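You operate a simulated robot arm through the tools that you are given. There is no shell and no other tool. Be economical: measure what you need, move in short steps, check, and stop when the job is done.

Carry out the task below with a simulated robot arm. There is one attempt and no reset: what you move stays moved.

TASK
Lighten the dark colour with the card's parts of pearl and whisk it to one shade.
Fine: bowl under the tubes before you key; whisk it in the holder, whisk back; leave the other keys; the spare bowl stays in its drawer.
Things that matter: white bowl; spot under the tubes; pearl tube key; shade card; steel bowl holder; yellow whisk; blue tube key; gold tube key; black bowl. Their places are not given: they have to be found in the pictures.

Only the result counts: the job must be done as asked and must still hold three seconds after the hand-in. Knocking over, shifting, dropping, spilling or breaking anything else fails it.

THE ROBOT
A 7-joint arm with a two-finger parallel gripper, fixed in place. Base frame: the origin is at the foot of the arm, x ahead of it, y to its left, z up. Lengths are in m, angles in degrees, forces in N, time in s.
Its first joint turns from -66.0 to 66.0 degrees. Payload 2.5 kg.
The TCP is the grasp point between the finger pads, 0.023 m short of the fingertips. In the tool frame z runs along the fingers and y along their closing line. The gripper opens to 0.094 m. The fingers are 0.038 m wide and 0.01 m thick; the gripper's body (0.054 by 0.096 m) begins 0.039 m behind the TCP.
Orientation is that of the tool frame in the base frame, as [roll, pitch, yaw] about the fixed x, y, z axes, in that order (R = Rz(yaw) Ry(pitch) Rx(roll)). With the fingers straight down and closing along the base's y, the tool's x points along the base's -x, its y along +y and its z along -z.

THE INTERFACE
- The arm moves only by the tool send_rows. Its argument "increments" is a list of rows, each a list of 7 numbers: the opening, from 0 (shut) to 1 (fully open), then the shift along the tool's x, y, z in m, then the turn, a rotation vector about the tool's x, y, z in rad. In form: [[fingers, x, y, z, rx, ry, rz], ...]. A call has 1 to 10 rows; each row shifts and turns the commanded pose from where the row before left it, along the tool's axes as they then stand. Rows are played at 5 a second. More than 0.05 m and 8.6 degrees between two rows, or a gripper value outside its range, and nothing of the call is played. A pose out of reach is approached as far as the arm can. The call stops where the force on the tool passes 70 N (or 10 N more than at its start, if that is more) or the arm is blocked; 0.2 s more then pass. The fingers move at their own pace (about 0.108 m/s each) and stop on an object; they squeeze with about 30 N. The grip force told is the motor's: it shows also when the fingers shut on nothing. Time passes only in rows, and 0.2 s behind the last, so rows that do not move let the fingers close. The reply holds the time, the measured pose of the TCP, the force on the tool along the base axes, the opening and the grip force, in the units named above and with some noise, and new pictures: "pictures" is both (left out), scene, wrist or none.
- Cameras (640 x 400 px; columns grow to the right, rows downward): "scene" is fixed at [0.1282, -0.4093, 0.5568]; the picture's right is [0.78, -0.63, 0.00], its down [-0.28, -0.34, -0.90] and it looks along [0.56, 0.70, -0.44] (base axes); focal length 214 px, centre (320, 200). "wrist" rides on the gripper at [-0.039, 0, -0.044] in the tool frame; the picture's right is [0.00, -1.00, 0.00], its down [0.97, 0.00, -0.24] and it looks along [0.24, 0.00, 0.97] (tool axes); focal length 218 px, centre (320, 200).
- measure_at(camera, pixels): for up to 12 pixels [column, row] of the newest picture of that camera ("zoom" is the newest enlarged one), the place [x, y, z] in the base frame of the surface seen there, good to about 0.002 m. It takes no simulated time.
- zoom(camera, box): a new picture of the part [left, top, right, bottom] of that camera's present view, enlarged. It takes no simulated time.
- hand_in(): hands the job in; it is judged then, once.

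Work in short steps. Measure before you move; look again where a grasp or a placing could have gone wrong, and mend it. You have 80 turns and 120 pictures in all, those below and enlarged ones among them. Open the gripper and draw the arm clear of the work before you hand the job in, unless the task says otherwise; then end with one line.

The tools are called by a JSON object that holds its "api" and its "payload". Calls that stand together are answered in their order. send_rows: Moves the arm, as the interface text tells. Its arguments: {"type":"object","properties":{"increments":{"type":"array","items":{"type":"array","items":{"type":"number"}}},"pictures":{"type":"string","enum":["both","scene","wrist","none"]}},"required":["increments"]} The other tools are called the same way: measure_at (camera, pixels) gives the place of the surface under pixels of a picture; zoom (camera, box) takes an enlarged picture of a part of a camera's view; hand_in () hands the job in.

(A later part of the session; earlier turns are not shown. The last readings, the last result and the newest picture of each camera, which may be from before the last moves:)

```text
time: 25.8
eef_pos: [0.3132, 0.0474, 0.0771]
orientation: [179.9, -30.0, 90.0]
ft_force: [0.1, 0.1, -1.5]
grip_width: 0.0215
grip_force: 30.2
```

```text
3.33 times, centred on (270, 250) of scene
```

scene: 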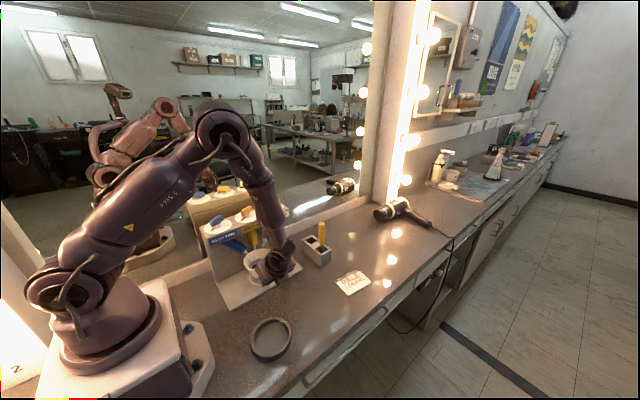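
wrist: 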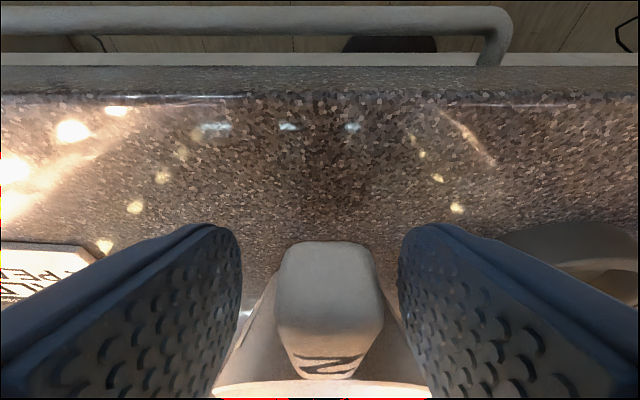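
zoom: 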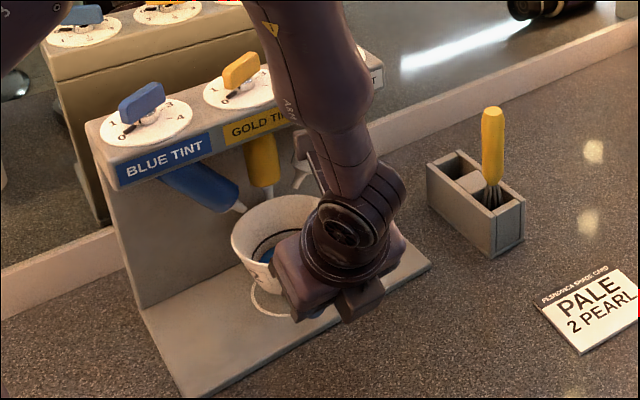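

No contact. Lower 2 cm onto the spot.

{"api": "send_rows", "payload": {"increments": [[0, -0.004, 0, 0.00693, 0, 0, 0], [0, -0.003, 0, 0.0052, 0, 0, 0], [0, -0.0015, 0, 0.0026, 0, 0, 0], [0, -0.001, 0, 0.00173, 0, 0, 0], [0, -0.0005, 0, 0.00087, 0, 0, 0], [0, 0, 0, 0, 0, 0, 0]], "pictures": "scene"}}

{"api": "zoom", "payload": {"camera": "scene", "box": [220, 215, 320, 305]}}

```text
time: 27.2
eef_pos: [0.3112, 0.0467, 0.0574]
orientation: [180.0, -30.0, 90.0]
ft_force: [-0.2, 0.1, -1.1]
grip_width: 0.0216
grip_force: 29.5
```

scene: 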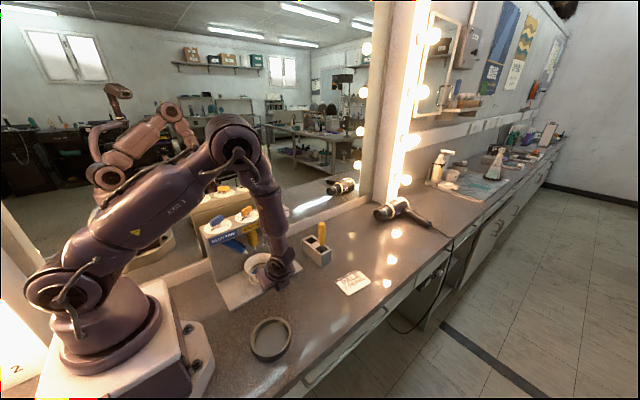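

```text
4.44 times, centred on (270, 260) of scene
```

zoom: 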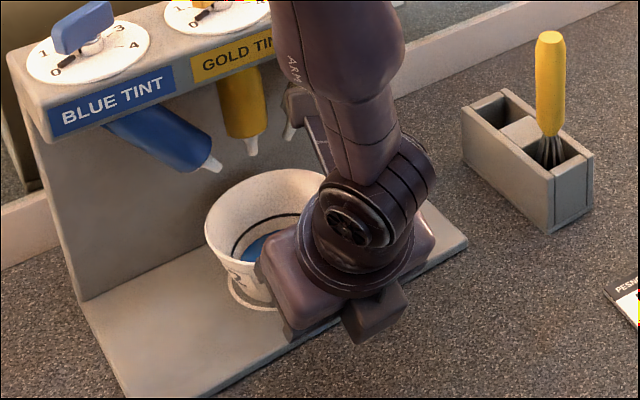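

Nearly down; lower 1.5 mm more, open, and draw back along the tool axis.

{"api": "send_rows", "payload": {"increments": [[0, -0.00075, 0, 0.0013, 0, 0, 0], [0, 0, 0, 0, 0, 0, 0], [0.5, 0, 0, 0, 0, 0, 0], [0.5, 0, 0, 0, 0, 0, 0], [0.5, 0, 0, 0, 0, 0, 0], [0.5, 0, 0, -0.02, 0, 0, 0], [0.5, 0, 0, -0.04, 0, 0, 0], [0.5, -0.02, 0, -0.04, 0, 0, 0], [0.5, -0.02, 0, -0.04, 0, 0, 0]]}}

{"api": "zoom", "payload": {"camera": "scene", "box": [220, 215, 320, 305]}}

```text
time: 29.2
eef_pos: [0.3129, -0.0553, 0.1547]
orientation: [179.9, -30.0, 90.0]
ft_force: [-1.1, 0.9, -1.0]
grip_width: 0.0468
grip_force: 0.0
```

scene: 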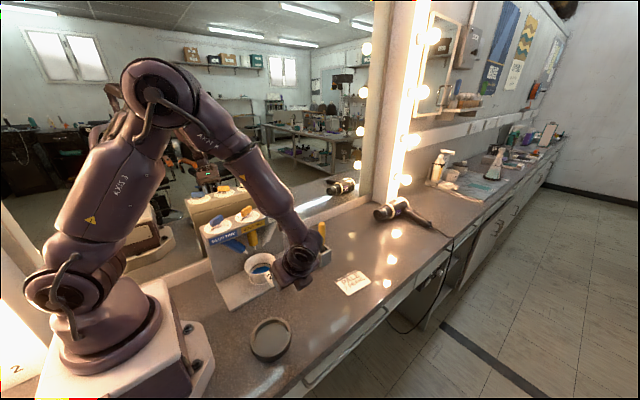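
wrist: 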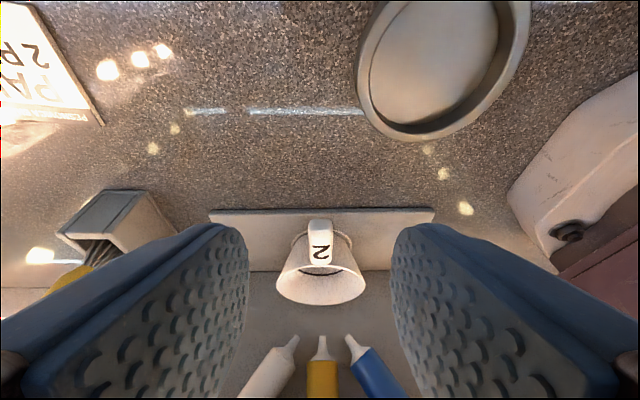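

```text
4.44 times, centred on (270, 260) of scene
```

zoom: 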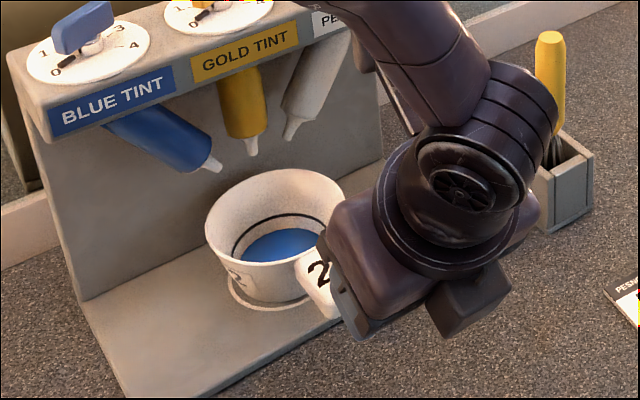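

Bowl sits inside the ring under the nozzles. I verify its rim, then rise to z≈0.38 and untilt.

{"api": "measure_at", "payload": {"camera": "wrist", "pixels": [[277, 287], [364, 287], [320, 305], [320, 262], [294, 338], [322, 338], [349, 338]]}}

{"api": "send_rows", "payload": {"increments": [[0.5, 0.02, 0, -0.0346, 0, 0, 0], [0.5, 0.0225, 0, -0.039, 0, 0, 0], [0.5, 0.0225, 0, -0.039, 0, 0, 0], [0.5, 0.0225, 0, -0.039, 0, 0, 0], [0.5, 0.0225, 0, -0.039, 0, 0, 0], [0.5, 0, 0, 0, 0, -0.131, 0], [0.5, 0, 0, 0, 0, -0.131, 0], [0.5, 0, 0, 0, 0, -0.131, 0], [0.5, 0, 0, 0, 0, -0.131, 0], [0.5, 0, 0, 0, 0, 0, 0]]}}

```text
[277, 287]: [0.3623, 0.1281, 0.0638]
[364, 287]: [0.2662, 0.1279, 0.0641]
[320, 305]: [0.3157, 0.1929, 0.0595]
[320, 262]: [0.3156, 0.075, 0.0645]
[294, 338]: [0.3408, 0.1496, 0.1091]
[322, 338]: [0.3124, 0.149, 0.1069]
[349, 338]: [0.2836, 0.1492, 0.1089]
```

```text
time: 31.4
eef_pos: [0.3117, -0.0573, 0.3772]
orientation: [180.0, 0.1, 90.0]
ft_force: [0.3, 0.2, 0.6]
grip_width: 0.047
grip_force: 0.1
```

scene: 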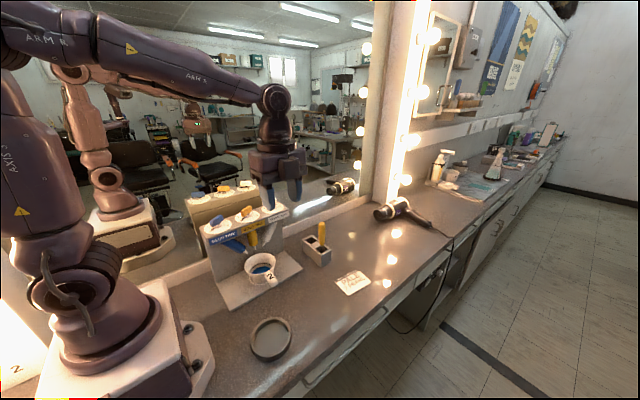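
wrist: 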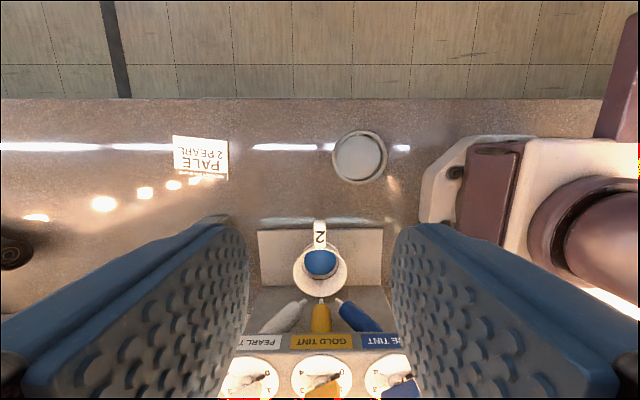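

Bowl rim centre (0.314,0.128) on the spot. Now measure the pearl dial, mirror plane, and look at the wrist's protrusion.

{"api": "measure_at", "payload": {"camera": "wrist", "pixels": [[248, 380], [222, 380], [278, 380], [248, 358], [240, 384], [264, 374]]}}

{"api": "measure_at", "payload": {"camera": "scene", "pixels": [[330, 150], [230, 170], [300, 215], [340, 210], [270, 206], [267, 200], [276, 208], [275, 150]]}}

{"api": "zoom", "payload": {"camera": "scene", "box": [230, 80, 320, 220]}}

```text
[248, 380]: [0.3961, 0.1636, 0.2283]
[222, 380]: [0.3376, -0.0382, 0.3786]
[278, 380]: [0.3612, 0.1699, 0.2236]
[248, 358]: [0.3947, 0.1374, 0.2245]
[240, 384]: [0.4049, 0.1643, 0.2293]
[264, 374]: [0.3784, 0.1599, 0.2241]
```

```text
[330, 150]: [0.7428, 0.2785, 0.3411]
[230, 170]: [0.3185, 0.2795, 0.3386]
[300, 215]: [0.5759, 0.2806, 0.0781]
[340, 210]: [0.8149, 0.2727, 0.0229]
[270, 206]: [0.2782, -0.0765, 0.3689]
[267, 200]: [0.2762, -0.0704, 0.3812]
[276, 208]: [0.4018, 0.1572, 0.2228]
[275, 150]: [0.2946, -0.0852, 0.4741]
```

```text
2.86 times, centred on (275, 150) of scene
```

zoom: 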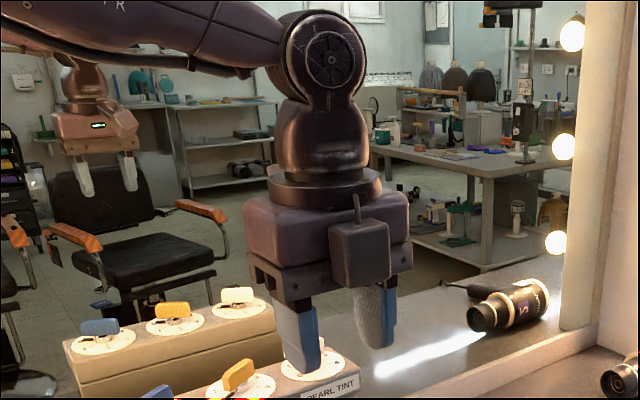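

A small display block on the gripper's tool +x side caused the contact; near the mirror (y≈0.279) it also matters, so I'll work the key with a 15° lean. First rotate the yaw by +120° here, in free space.

{"api": "send_rows", "payload": {"increments": [[0.5, 0, 0, 0, 0, 0, -0.1396], [0.5, 0, 0, 0, 0, 0, -0.1396], [0.5, 0, 0, 0, 0, 0, -0.1396], [0.5, 0, 0, 0, 0, 0, -0.1396], [0.5, 0, 0, 0, 0, 0, -0.1396], [0.5, 0, 0, 0, 0, 0, -0.1396], [0.5, 0, 0, 0, 0, 0, -0.1396], [0.5, 0, 0, 0, 0, 0, -0.1396], [0.5, 0, 0, 0, 0, 0, -0.1396], [0.5, 0, 0, 0, 0, 0, -0.1396]], "pictures": "none"}}

{"api": "send_rows", "payload": {"increments": [[0.5, 0, 0, 0, 0, 0, -0.1396], [0.5, 0, 0, 0, 0, 0, -0.1396], [0.5, 0, 0, 0, 0, 0, -0.1396], [0.5, 0, 0, 0, 0, 0, -0.1396], [0.5, 0, 0, 0, 0, 0, -0.1396], [0.5, 0, 0, 0, 0, 0, 0]], "pictures": "none"}}

```text
time: 33.6
eef_pos: [0.3127, -0.0583, 0.3771]
orientation: [-180.0, 0.0, 170.1]
ft_force: [-0.9, -0.3, -0.4]
grip_width: 0.0473
grip_force: 0.2
```

```text
time: 35.0
eef_pos: [0.3131, -0.0571, 0.3755]
orientation: [-180.0, 0.1, -149.9]
ft_force: [-0.6, -0.1, 0.4]
grip_width: 0.0473
grip_force: 0.1
```

Yaw −150° reached. Move above the pearl key at z≈0.36 for a precise look.

{"api": "send_rows", "payload": {"increments": [[0.5, -0.0305, 0.0248, 0.0025, 0, 0, 0], [0.5, -0.0305, 0.0248, 0.0025, 0, 0, 0], [0.5, -0.0305, 0.0248, 0.0025, 0, 0, 0], [0.5, -0.0305, 0.0248, 0.0025, 0, 0, 0], [0.5, -0.0305, 0.0248, 0.0025, 0, 0, 0], [0.5, -0.0302, 0.0245, 0.0025, 0, 0, 0], [0.5, 0, 0, 0, 0, 0, 0]]}}

{"api": "zoom", "payload": {"camera": "wrist", "box": [240, 160, 400, 310]}}

```text
time: 36.6
eef_pos: [0.3987, 0.1647, 0.3645]
orientation: [180.0, 0.0, -150.1]
ft_force: [1.3, -0.4, 0.7]
grip_width: 0.0469
grip_force: 0.0
```

scene: 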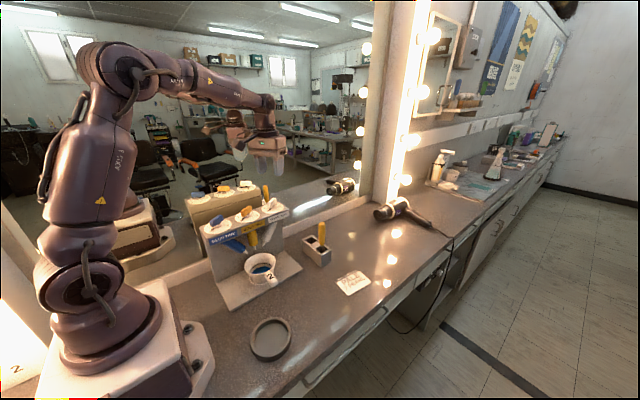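
wrist: 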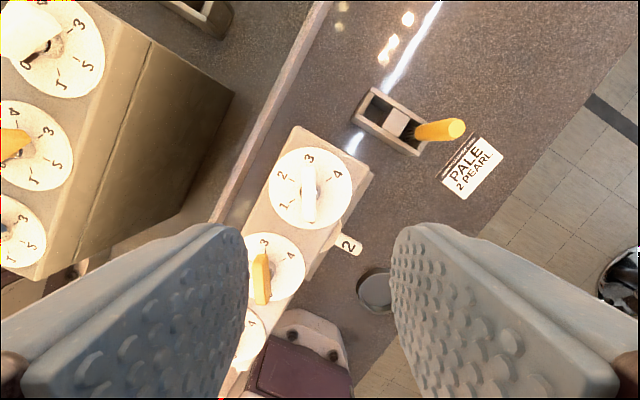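

```text
2.67 times, centred on (320, 235) of wrist
```

zoom: 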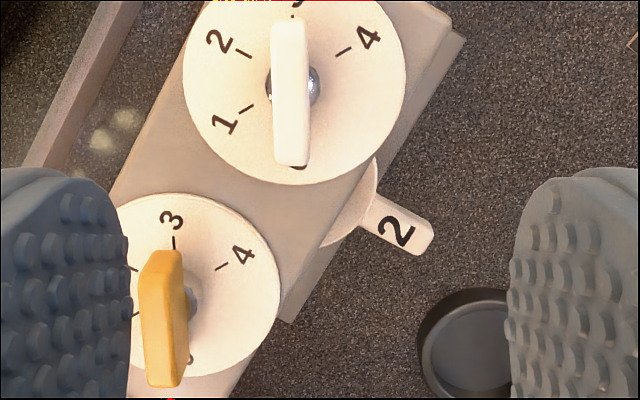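

The key is aligned with the tool's x axis. Measure key ends and dial edges precisely.

{"api": "measure_at", "payload": {"camera": "wrist", "pixels": [[309, 168], [309, 218], [309, 193], [303, 190], [315, 190], [269, 188], [352, 186], [310, 148], [311, 228], [317, 192]]}}

```text
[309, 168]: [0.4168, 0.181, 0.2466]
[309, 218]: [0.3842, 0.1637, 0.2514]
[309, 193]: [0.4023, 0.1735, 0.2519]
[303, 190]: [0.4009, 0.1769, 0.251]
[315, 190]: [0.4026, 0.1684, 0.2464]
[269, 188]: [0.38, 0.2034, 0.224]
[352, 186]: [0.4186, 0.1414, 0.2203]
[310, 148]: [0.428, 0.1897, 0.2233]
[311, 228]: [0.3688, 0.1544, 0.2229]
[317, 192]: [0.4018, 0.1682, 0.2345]
```

Pivot (0.399,0.172), key top z 0.251, dial z 0.223. Centre, lean 15°, then descend to TCP z≈0.256 with a partly opened gripper.

{"api": "send_rows", "payload": {"increments": [[0.4, -0.0047, 0.0059, 0, 0, 0, 0], [0.4, 0, 0, 0, 0, 0.131, 0], [0.4, 0, 0, 0, 0, 0.131, 0], [0.4, -0.0075, 0, 0.029, 0, 0, 0], [0.4, -0.0075, 0, 0.029, 0, 0, 0], [0.4, 0, 0, 0, 0, 0, 0]]}}

{"api": "zoom", "payload": {"camera": "wrist", "box": [240, 160, 400, 310]}}

```text
time: 38.0
eef_pos: [0.3986, 0.1684, 0.3014]
orientation: [-179.9, -14.9, -150.0]
ft_force: [0.0, -0.8, -1.1]
grip_width: 0.0375
grip_force: 0.0
```

scene: 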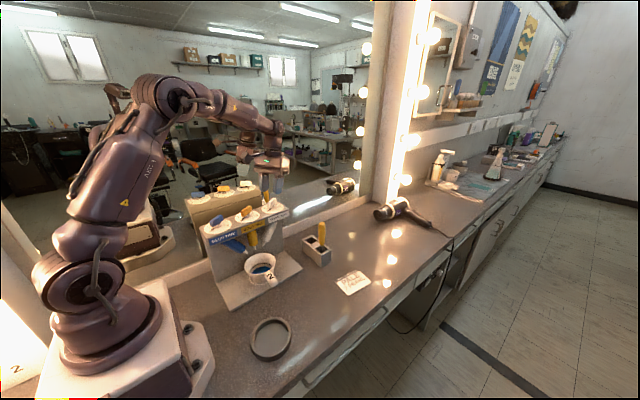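
wrist: 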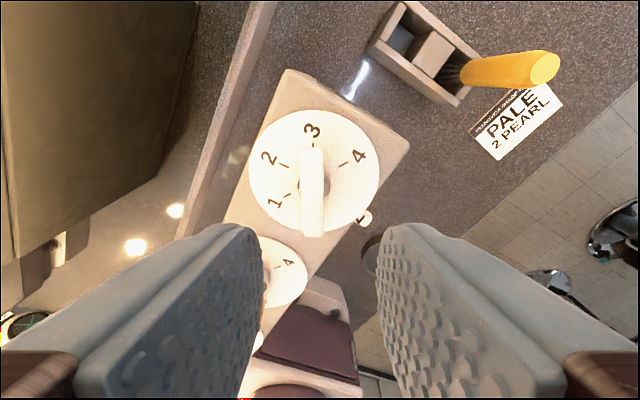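

```text
2.67 times, centred on (320, 235) of wrist
```

zoom: 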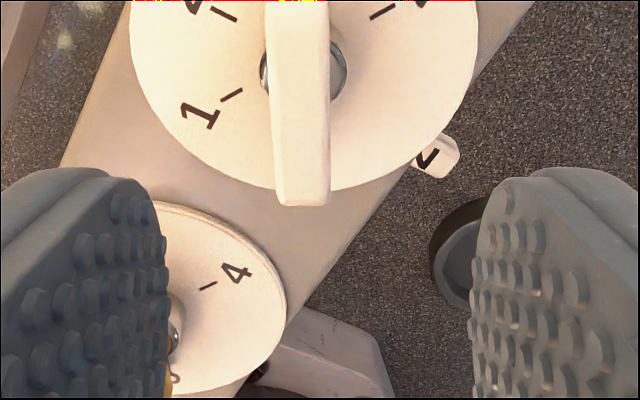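

Key appears ~7 px left of finger centre; measure again before final descent.

{"api": "measure_at", "payload": {"camera": "wrist", "pixels": [[312, 155], [314, 228], [303, 195], [323, 195], [313, 195], [249, 170], [380, 170], [313, 109], [318, 234]]}}

```text
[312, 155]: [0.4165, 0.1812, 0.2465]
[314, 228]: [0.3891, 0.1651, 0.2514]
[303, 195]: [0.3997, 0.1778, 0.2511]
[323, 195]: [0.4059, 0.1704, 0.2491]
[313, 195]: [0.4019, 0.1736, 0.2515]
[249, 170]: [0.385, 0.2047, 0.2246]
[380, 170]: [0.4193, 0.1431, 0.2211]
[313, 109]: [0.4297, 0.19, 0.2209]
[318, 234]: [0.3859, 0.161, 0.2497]
```

Small correction and descend to z≈0.256.

{"api": "send_rows", "payload": {"increments": [[0.4, -0.0029, 0.003, -0.0008, 0, 0, 0], [0.4, -0.0039, 0, 0.0146, 0, 0, 0], [0.4, -0.0039, 0, 0.0146, 0, 0, 0], [0.4, -0.0039, 0, 0.0146, 0, 0, 0], [0.4, 0, 0, 0, 0, 0, 0]]}}

{"api": "zoom", "payload": {"camera": "scene", "box": [230, 150, 310, 230]}}

```text
time: 39.2
eef_pos: [0.3988, 0.1737, 0.2549]
orientation: [-180.0, -15.0, -150.0]
ft_force: [0.6, 0.6, 1.0]
grip_width: 0.0377
grip_force: 0.1
```

scene: 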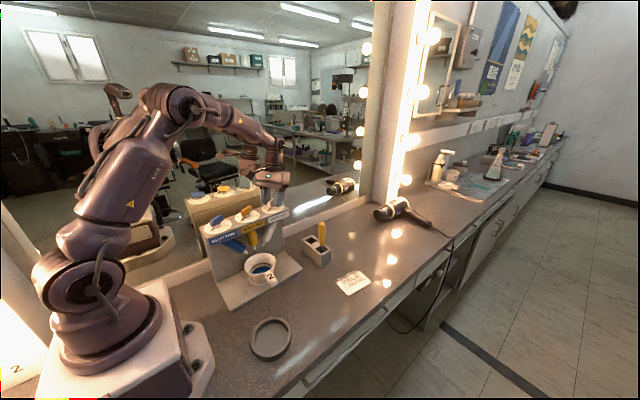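
wrist: 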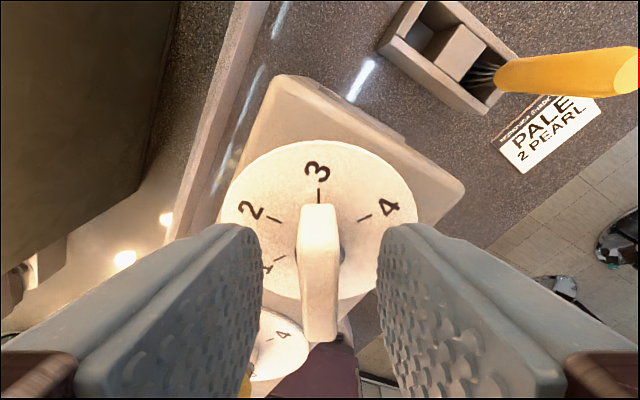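

```text
5.00 times, centred on (270, 190) of scene
```

zoom: 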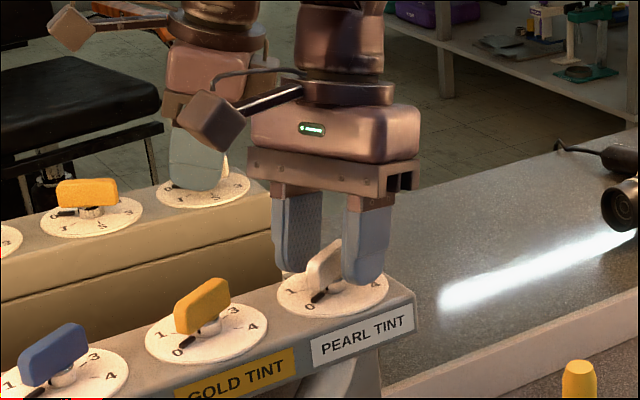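

The fingers straddle the key, no contact force. Close gently and check.

{"api": "send_rows", "payload": {"increments": [[0.2, 0, 0, 0, 0, 0, 0], [0, 0, 0, 0, 0, 0, 0], [0, 0, 0, 0, 0, 0, 0], [0, 0, 0, 0, 0, 0, 0]]}}

```text
time: 40.2
eef_pos: [0.3994, 0.1725, 0.2552]
orientation: [-180.0, -14.9, -150.0]
ft_force: [-0.8, 2.2, 0.2]
grip_width: 0.0159
grip_force: 30.0
```

scene: 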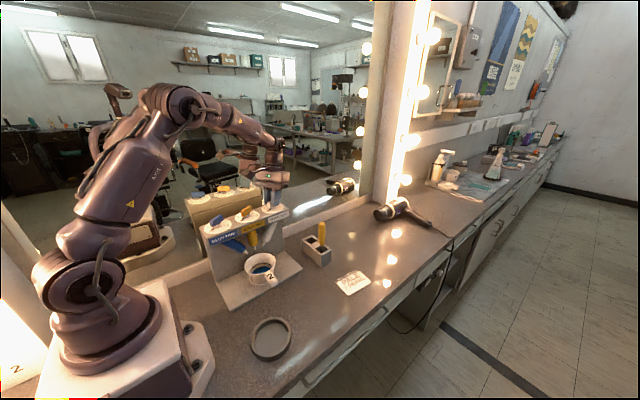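
wrist: 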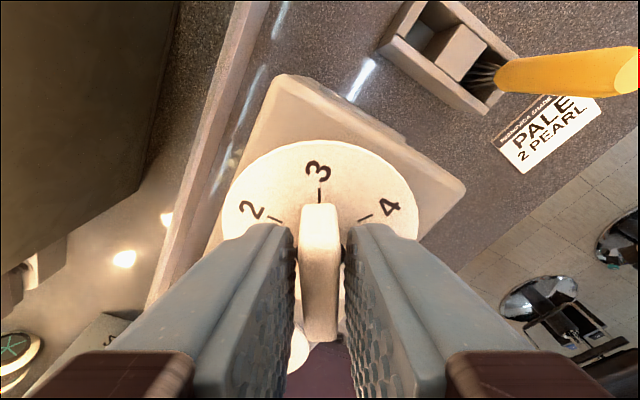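

Key is gripped. Turn clockwise (about the vertical) 40° first and check.

{"api": "send_rows", "payload": {"increments": [[0, 0, 0, 0, -0.0361, 0, 0.1349], [0, 0, 0, 0, -0.0361, 0, 0.1349], [0, 0, 0, 0, -0.0361, 0, 0.1349], [0, 0, 0, 0, -0.0361, 0, 0.1349], [0, 0, 0, 0, -0.0361, 0, 0.1349], [0, 0, 0, 0, 0, 0, 0]]}}

{"api": "zoom", "payload": {"camera": "scene", "box": [220, 170, 310, 290]}}

```text
time: 41.6
eef_pos: [0.3975, 0.1733, 0.2557]
orientation: [-180.0, -14.9, 169.9]
ft_force: [6.8, 2.3, -0.2]
grip_width: 0.0161
grip_force: 29.8
```

scene: 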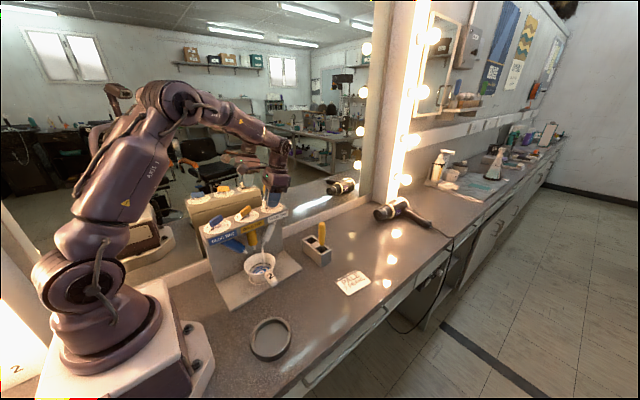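
wrist: 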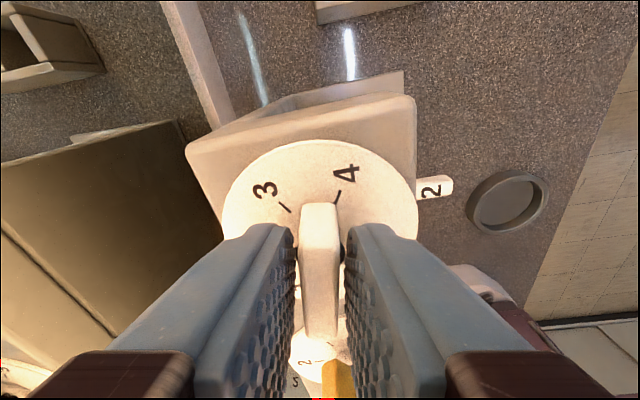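

```text
3.33 times, centred on (265, 230) of scene
```

zoom: 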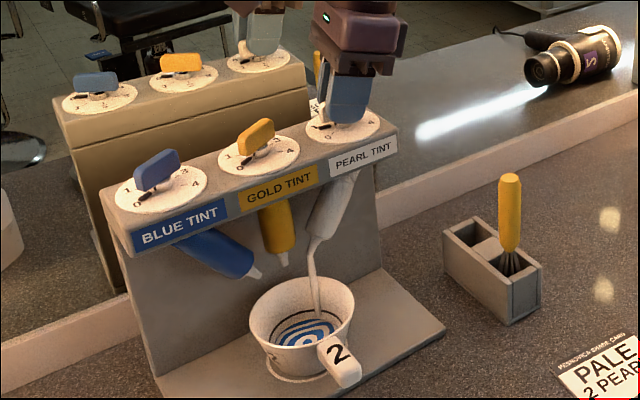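

Pearl is flowing into the bowl. Continue the turn the remaining 80° to mark 2.

{"api": "send_rows", "payload": {"increments": [[0, -0.001, 0, 0, -0.0361, 0, 0.1349], [0, 0, 0, 0, -0.0361, 0, 0.1349], [0, 0, 0, 0, -0.0361, 0, 0.1349], [0, 0, 0, 0, -0.0361, 0, 0.1349], [0, 0, 0, 0, -0.0361, 0, 0.1349], [0, 0, 0, 0, -0.0361, 0, 0.1349], [0, 0, 0, 0, -0.0361, 0, 0.1349], [0, 0, 0, 0, -0.0361, 0, 0.1349], [0, 0, 0, 0, -0.0361, 0, 0.1349], [0, 0, 0, 0, -0.0361, 0, 0.1349]]}}

{"api": "zoom", "payload": {"camera": "scene", "box": [220, 170, 310, 290]}}

```text
time: 43.8
eef_pos: [0.3981, 0.173, 0.2571]
orientation: [-179.8, -14.9, 89.8]
ft_force: [-11.3, -7.7, 9.0]
grip_width: 0.0154
grip_force: 29.9
```

scene: 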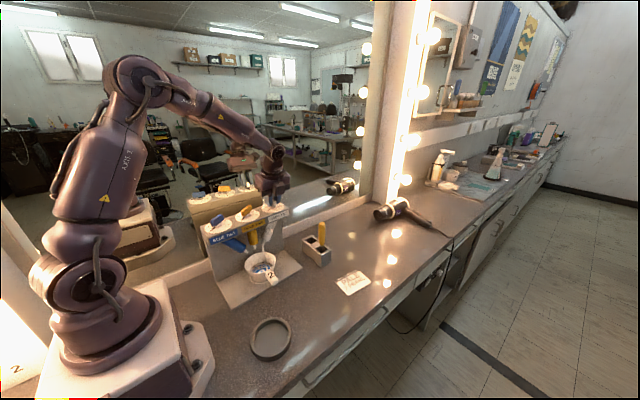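
wrist: 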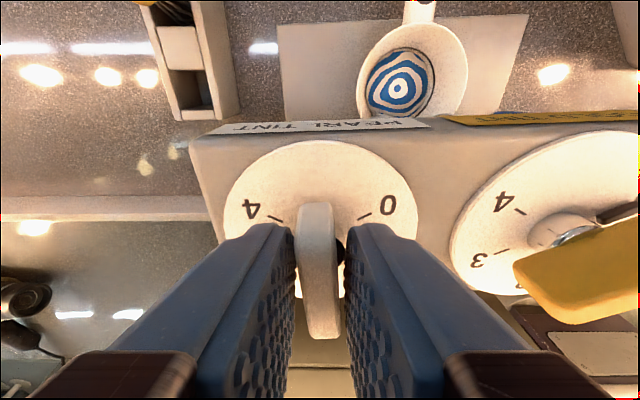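

```text
3.33 times, centred on (265, 230) of scene
```

zoom: 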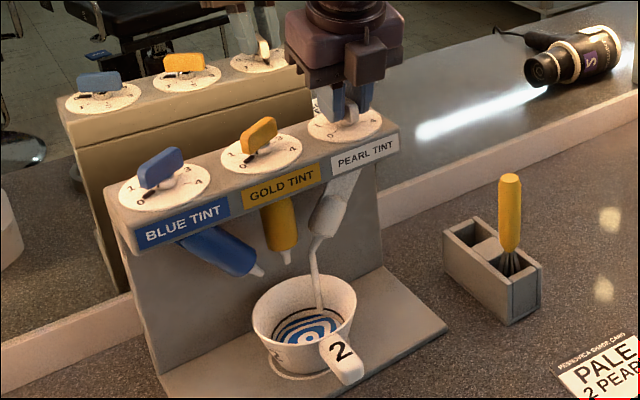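

At the 2 position; stream still visible. I wait 0.6 s without moving to see whether it stops.

{"api": "send_rows", "payload": {"increments": [[0, 0, 0, 0, 0, 0, 0], [0, 0, 0, 0, 0, 0, 0]]}}

{"api": "zoom", "payload": {"camera": "scene", "box": [235, 225, 305, 295]}}

{"api": "zoom", "payload": {"camera": "wrist", "box": [210, 120, 430, 360]}}

```text
time: 44.4
eef_pos: [0.3989, 0.1727, 0.2574]
orientation: [-179.9, -15.0, 89.8]
ft_force: [-13.3, -10.4, 14.3]
grip_width: 0.0156
grip_force: 29.9
```

scene: 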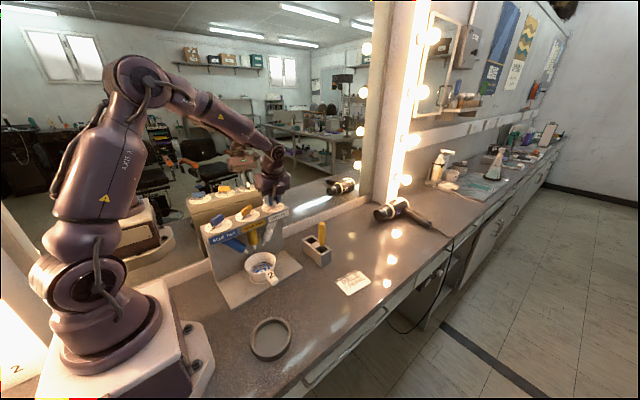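
wrist: 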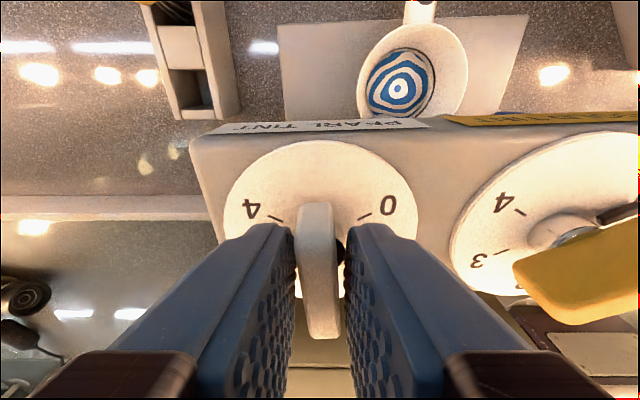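

```text
5.71 times, centred on (270, 260) of scene
```

zoom: 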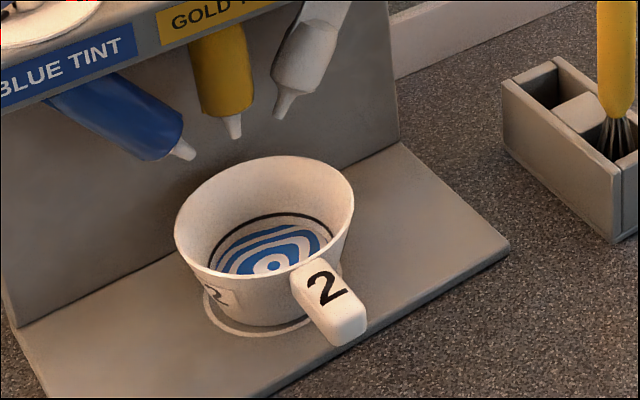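

```text
1.67 times, centred on (320, 240) of wrist
```

zoom: 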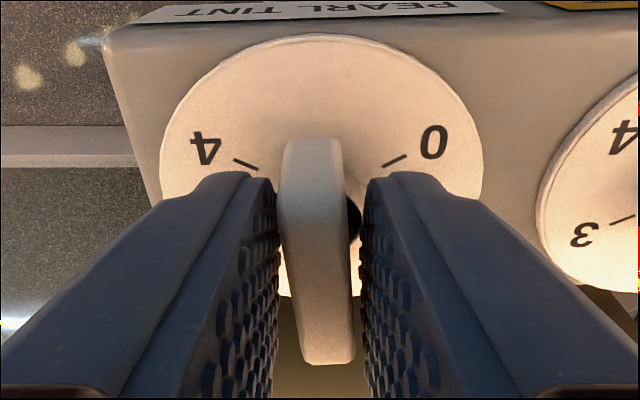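

The stream stopped — a metered dose. Release the key and look at where its pointer rests.

{"api": "send_rows", "payload": {"increments": [[0.4, 0, 0, 0, 0, 0, 0], [0.4, 0, 0, 0, 0, 0, 0], [0.4, 0, 0, 0, 0, 0, 0]], "pictures": "wrist"}}

{"api": "zoom", "payload": {"camera": "wrist", "box": [210, 120, 430, 360]}}

{"api": "zoom", "payload": {"camera": "scene", "box": [240, 180, 300, 240]}}

```text
time: 45.2
eef_pos: [0.3987, 0.1731, 0.2559]
orientation: [-180.0, -15.0, 90.0]
ft_force: [-0.2, -0.7, -0.1]
grip_width: 0.0375
grip_force: 0.1
```

wrist: 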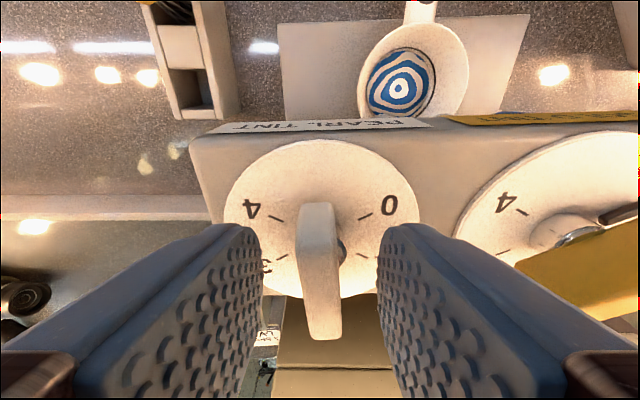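

```text
1.67 times, centred on (320, 240) of wrist
```

zoom: 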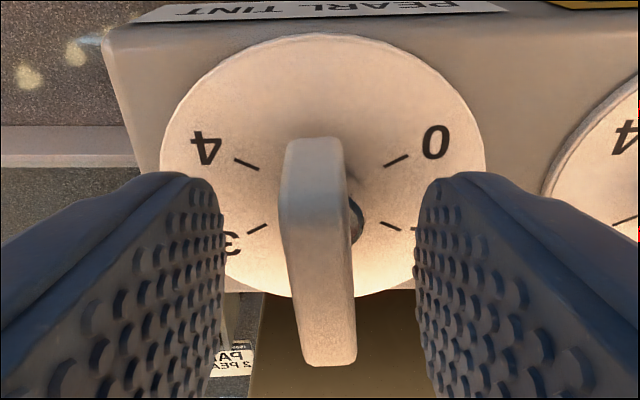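

```text
6.67 times, centred on (270, 210) of scene
```

zoom: 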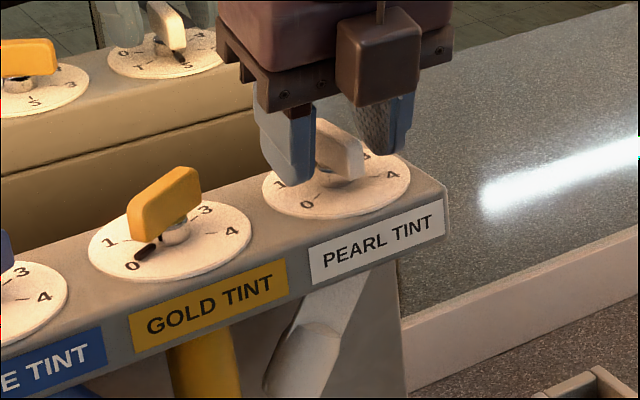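

Rise 10 cm vertically and inspect the dial from above.

{"api": "send_rows", "payload": {"increments": [[0.4, 0.0052, 0, -0.0193, 0, 0, 0], [0.4, 0.0104, 0, -0.0386, 0, 0, 0], [0.4, 0.0104, 0, -0.0386, 0, 0, 0], [0.4, 0, 0, 0, 0, -0.131, 0], [0.4, 0, 0, 0, 0, -0.131, 0], [0.4, 0, 0, 0, 0, 0, 0]]}}

{"api": "zoom", "payload": {"camera": "wrist", "box": [260, 130, 380, 250]}}

{"api": "zoom", "payload": {"camera": "scene", "box": [240, 180, 310, 290]}}

```text
time: 46.5
eef_pos: [0.4033, 0.1635, 0.3619]
orientation: [179.4, 0.1, 89.0]
ft_force: [-1.8, -5.2, 1.5]
grip_width: 0.0375
grip_force: 0.2
stopped in row 6: the force on the tool passed its limit (the readings are from after the stop); the commanded pose is now the measured one
```

scene: 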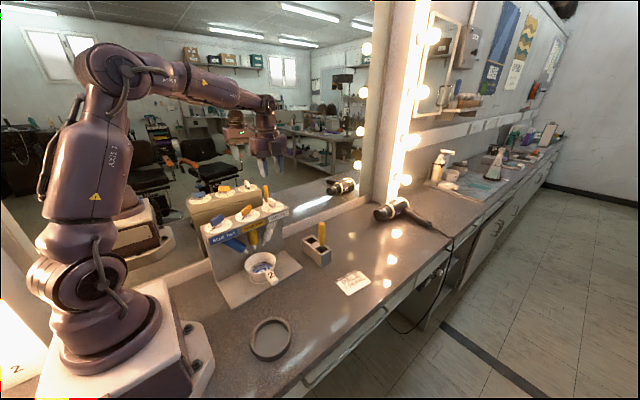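
wrist: 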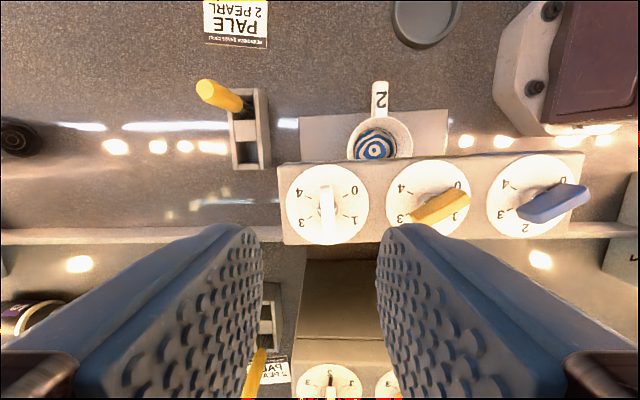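

```text
3.33 times, centred on (320, 190) of wrist
```

zoom: 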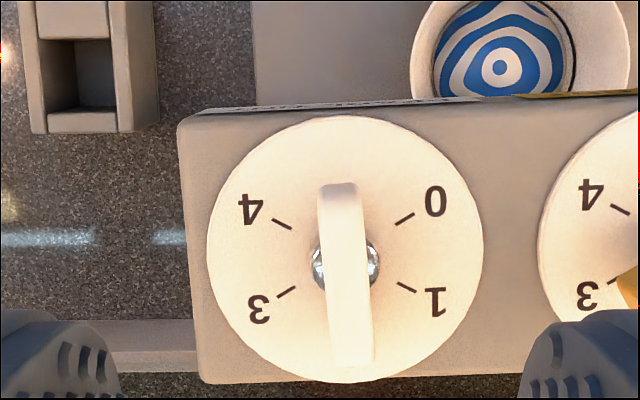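

```text
3.64 times, centred on (275, 235) of scene
```

zoom: 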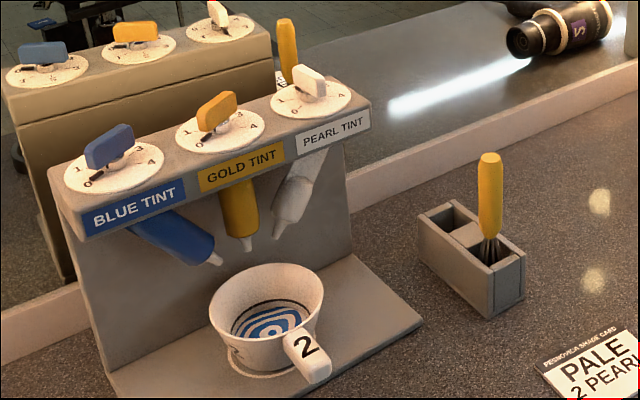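

The display block touched the mirror as I straightened; forces are gone, nothing moved. The key points to 2 (≈4° shy), dose done. Move away in −y, realign, and tilt 30° for the bowl handle.

{"api": "send_rows", "payload": {"increments": [[0.5, -0.0365, 0, 0, 0, 0, 0], [0.5, -0.0365, -0.018, 0, 0.0105, 0, -0.0175], [0.5, -0.0365, -0.018, 0, 0, 0, 0], [0.5, -0.0365, -0.018, 0, 0, 0, 0], [0.5, -0.0365, -0.018, 0, 0, 0, 0], [0.5, -0.0365, -0.018, 0, 0, 0, 0], [0.5, 0, 0, 0, 0, 0, 0]], "pictures": "none"}}

{"api": "send_rows", "payload": {"increments": [[0.5, 0, 0, 0, 0, 0.131, 0], [0.5, 0, 0, 0, 0, 0.131, 0], [0.5, 0, 0, 0, 0, 0.131, 0], [0.5, 0, 0, 0, 0, 0.131, 0], [0.5, -0.0205, 0, 0.0355, 0, 0, 0], [0.5, -0.0205, 0, 0.0355, 0, 0, 0], [0.5, -0.0205, 0, 0.0355, 0, 0, 0], [0.5, -0.0205, 0, 0.0355, 0, 0, 0], [0.5, -0.0205, 0, 0.0355, 0, 0, 0], [0.5, 0, 0, 0, 0, 0, 0]], "pictures": "wrist"}}

```text
time: 48.1
eef_pos: [0.3107, -0.0548, 0.3627]
orientation: [179.9, 0.2, 90.1]
ft_force: [-0.3, -0.2, -0.2]
grip_width: 0.0468
grip_force: 0.1
```

```text
time: 50.3
eef_pos: [0.3124, -0.0536, 0.1572]
orientation: [179.8, -29.9, 90.2]
ft_force: [0.3, 0.2, 1.0]
grip_width: 0.0469
grip_force: 0.1
```

wrist: 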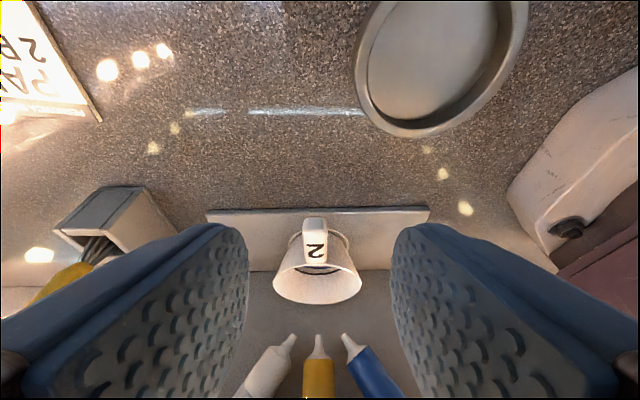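

Aligned as before. Approach the handle by reversing the earlier retreat, then close.

{"api": "send_rows", "payload": {"increments": [[0.5, 0.0184, 0.001, 0.035, 0, 0, 0], [0.5, 0.0184, 0.001, 0.035, 0, 0, 0], [0.5, 0, 0, 0.03, 0, 0, 0], [0.5, 0, 0, 0.02, 0, 0, 0], [0.5, 0, 0, 0.0173, 0, 0, 0], [0.5, 0, 0, 0, 0, 0, 0]], "pictures": "wrist"}}

```text
time: 51.7
eef_pos: [0.3144, 0.046, 0.0553]
orientation: [179.9, -29.9, 90.2]
ft_force: [0.4, 0.0, 0.2]
grip_width: 0.0466
grip_force: 0.0
```

wrist: 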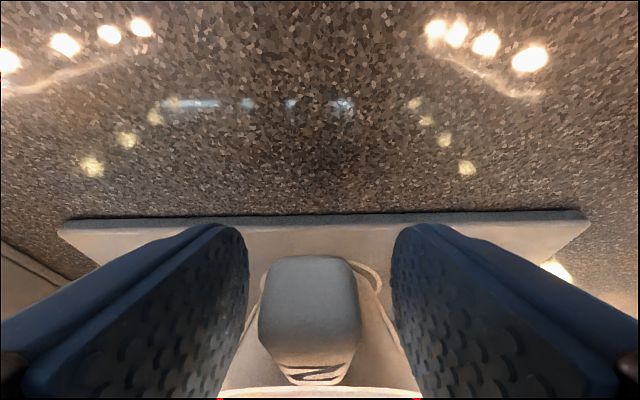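

Handle ~2 mm left of centre; correct, close, lift 2 cm.

{"api": "send_rows", "payload": {"increments": [[0.5, 0, 0.002, 0, 0, 0, 0], [0.2, 0, 0, 0, 0, 0, 0], [0, 0, 0, 0, 0, 0, 0], [0, 0, 0, 0, 0, 0, 0], [0, 0.003, 0, -0.0052, 0, 0, 0], [0, 0.004, 0, -0.0069, 0, 0, 0], [0, 0.003, 0, -0.0052, 0, 0, 0], [0, 0, 0, 0, 0, 0, 0]], "pictures": "scene"}}

```text
time: 53.5
eef_pos: [0.3158, 0.0456, 0.0749]
orientation: [179.9, -29.8, 90.2]
ft_force: [0.6, 0.1, -0.6]
grip_width: 0.0215
grip_force: 29.8
```

scene: 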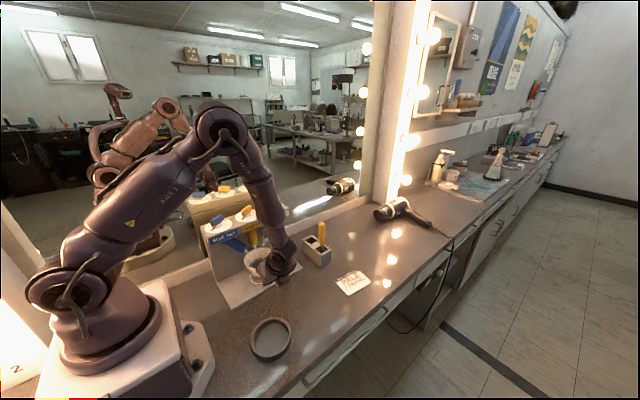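

Bowl held. Carry it back out and toward the holder in two calls.

{"api": "send_rows", "payload": {"increments": [[0, -0.0087, 0, -0.005, 0, 0, 0], [0, -0.0173, 0, -0.01, 0, 0, 0], [0, -0.0173, 0, -0.01, 0, 0, 0], [0, -0.0173, -0.01, -0.01, 0, 0, 0], [0, -0.0173, -0.011, -0.01, 0, 0, 0], [0, -0.0173, -0.011, -0.01, 0, 0, 0], [0, -0.0173, -0.011, -0.01, 0, 0, 0], [0, -0.0173, -0.011, -0.01, 0, 0, 0], [0, -0.0173, -0.01, -0.01, 0, 0, 0], [0, -0.0173, -0.008, -0.01, 0, 0, 0]], "pictures": "none"}}

{"api": "send_rows", "payload": {"increments": [[0, -0.0087, 0, -0.005, 0, 0, 0], [0, 0, 0, 0, 0, 0, 0]], "pictures": "scene"}}

{"api": "zoom", "payload": {"camera": "scene", "box": [220, 280, 340, 380]}}

```text
time: 55.7
eef_pos: [0.2449, -0.1437, 0.0766]
orientation: [-180.0, -29.8, 90.1]
ft_force: [0.4, -0.3, -1.0]
grip_width: 0.0217
grip_force: 30.4
```

```text
time: 56.3
eef_pos: [0.2442, -0.1528, 0.0771]
orientation: [179.9, -29.9, 90.1]
ft_force: [0.1, 0.7, -1.8]
grip_width: 0.0215
grip_force: 29.9
```

scene: 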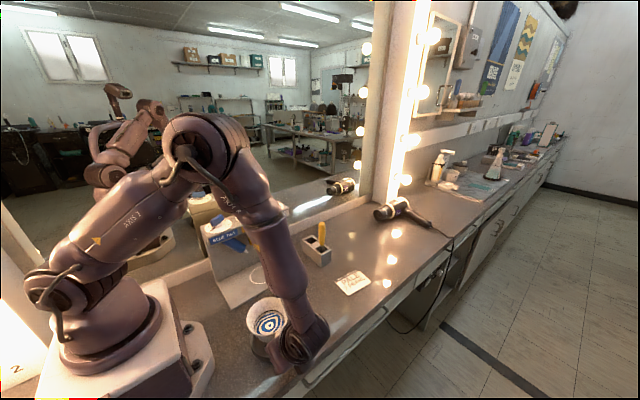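

```text
4.00 times, centred on (280, 330) of scene
```

zoom: 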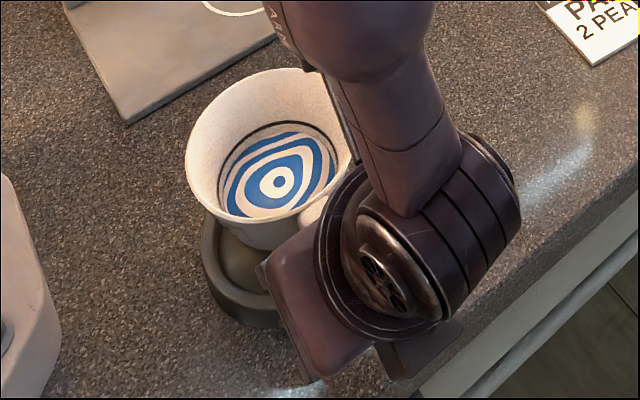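

Measure the bowl rim in the air and the holder edge for the final alignment.

{"api": "measure_at", "payload": {"camera": "zoom", "pixels": [[188, 165], [206, 200], [240, 82], [290, 70], [340, 110], [202, 110], [204, 255], [215, 290], [250, 320], [250, 345]]}}

```text
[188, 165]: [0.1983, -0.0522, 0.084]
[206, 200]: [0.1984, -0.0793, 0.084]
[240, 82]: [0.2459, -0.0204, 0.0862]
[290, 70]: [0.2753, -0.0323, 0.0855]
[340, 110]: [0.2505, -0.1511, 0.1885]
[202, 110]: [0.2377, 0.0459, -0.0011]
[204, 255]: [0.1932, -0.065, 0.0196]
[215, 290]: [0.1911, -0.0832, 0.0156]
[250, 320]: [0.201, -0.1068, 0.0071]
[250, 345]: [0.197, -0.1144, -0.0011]
```

Bowl centre ≈(0.2445,-0.070); shift (−2,−5.5) mm and lower into the holder gradually.

{"api": "send_rows", "payload": {"increments": [[0, -0.0048, -0.002, -0.0028, 0, 0, 0], [0, -0.003, 0, 0.0052, 0, 0, 0], [0, -0.003, 0, 0.0052, 0, 0, 0], [0, -0.003, 0, 0.0052, 0, 0, 0], [0, -0.002, 0, 0.0035, 0, 0, 0], [0, -0.001, 0, 0.00173, 0, 0, 0], [0, 0, 0, 0, 0, 0, 0]], "pictures": "scene"}}

{"api": "zoom", "payload": {"camera": "scene", "box": [220, 280, 340, 380]}}

```text
time: 57.9
eef_pos: [0.2423, -0.1578, 0.0529]
orientation: [-180.0, -29.7, 90.1]
ft_force: [0.1, 0.1, -0.6]
grip_width: 0.0214
grip_force: 30.2
```

scene: 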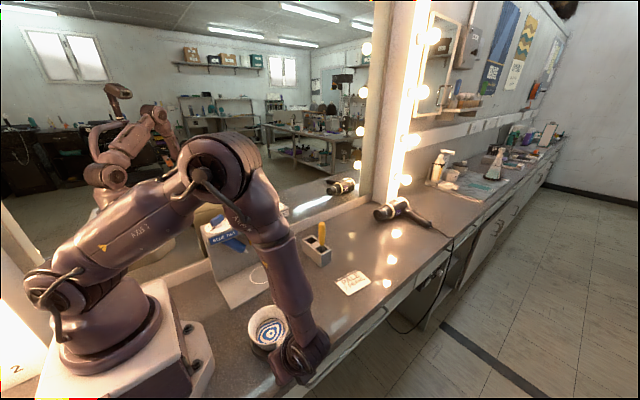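

```text
4.00 times, centred on (280, 330) of scene
```

zoom: 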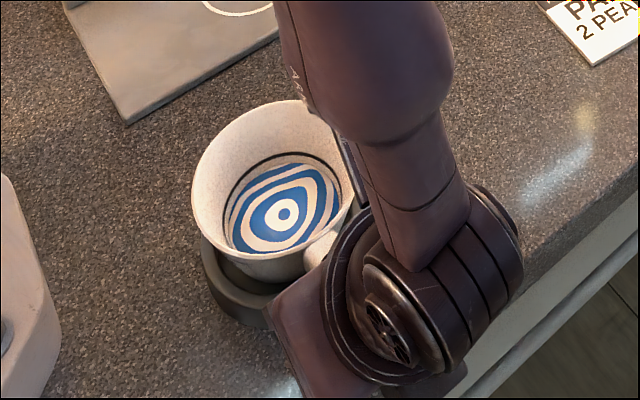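

Bowl is inside the rim. Lower the last ~3.5 mm, release and retreat.

{"api": "send_rows", "payload": {"increments": [[0, -0.001, 0, 0.00173, 0, 0, 0], [0, -0.0008, 0, 0.0013, 0, 0, 0], [0, 0, 0, 0, 0, 0, 0], [0.5, 0, 0, 0, 0, 0, 0], [0.5, 0, 0, 0, 0, 0, 0], [0.5, 0, 0, 0, 0, 0, 0], [0.5, 0, 0, -0.02, 0, 0, 0], [0.5, 0, 0, -0.04, 0, 0, 0], [0.5, 0.015, 0, -0.045, 0, 0, 0], [0.5, 0.015, 0, -0.045, 0, 0, 0]], "pictures": "both"}}

{"api": "zoom", "payload": {"camera": "scene", "box": [220, 280, 340, 380]}}

```text
time: 60.1
eef_pos: [0.2418, -0.2097, 0.1936]
orientation: [-179.9, -29.9, 90.0]
ft_force: [-0.2, 0.3, 0.5]
grip_width: 0.0472
grip_force: 0.1
```

scene: 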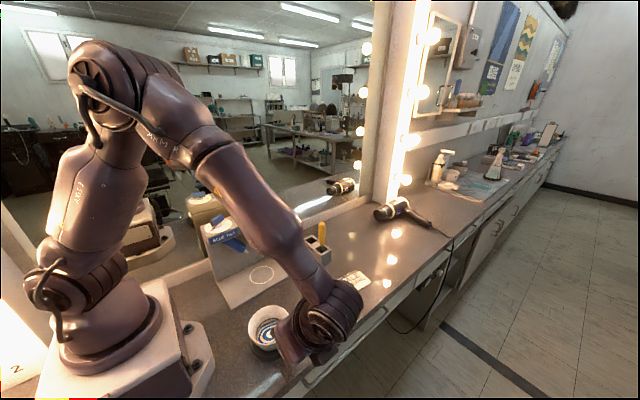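
wrist: 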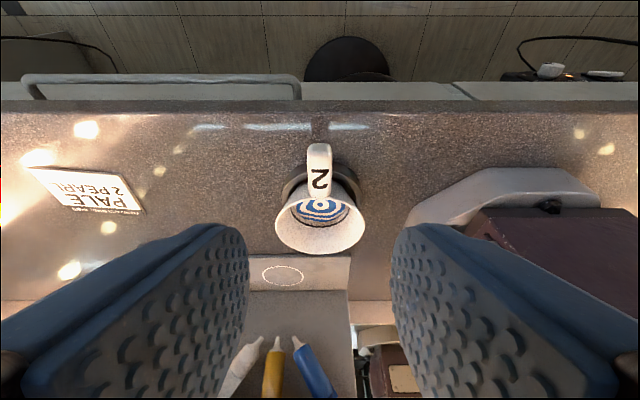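

```text
4.00 times, centred on (280, 330) of scene
```

zoom: 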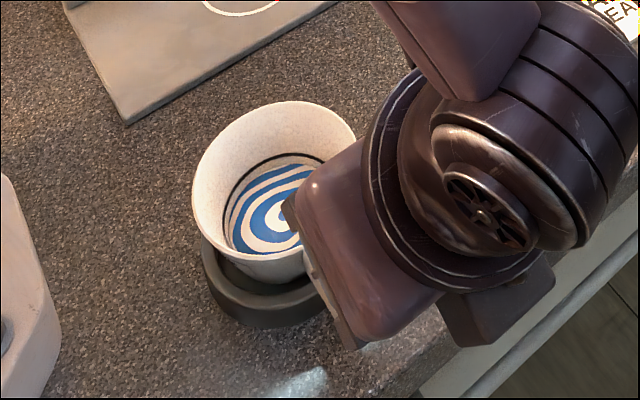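

Check that the bowl sits level and centred in the holder.

{"api": "measure_at", "payload": {"camera": "wrist", "pixels": [[277, 218], [363, 218], [320, 252], [319, 192], [319, 148], [285, 180], [357, 180], [320, 208], [340, 172]]}}

{"api": "measure_at", "payload": {"camera": "scene", "pixels": [[269, 306], [249, 325], [252, 340], [262, 330]]}}

```text
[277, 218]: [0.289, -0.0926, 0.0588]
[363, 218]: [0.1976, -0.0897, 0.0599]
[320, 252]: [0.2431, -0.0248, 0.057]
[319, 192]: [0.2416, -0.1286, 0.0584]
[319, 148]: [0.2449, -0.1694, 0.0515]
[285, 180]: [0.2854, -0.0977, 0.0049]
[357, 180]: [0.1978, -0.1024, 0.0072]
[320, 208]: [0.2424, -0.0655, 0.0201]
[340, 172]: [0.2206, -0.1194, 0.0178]
```

```text
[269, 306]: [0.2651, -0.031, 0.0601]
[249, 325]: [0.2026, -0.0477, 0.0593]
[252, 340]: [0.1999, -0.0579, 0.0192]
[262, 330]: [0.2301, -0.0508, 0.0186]
```

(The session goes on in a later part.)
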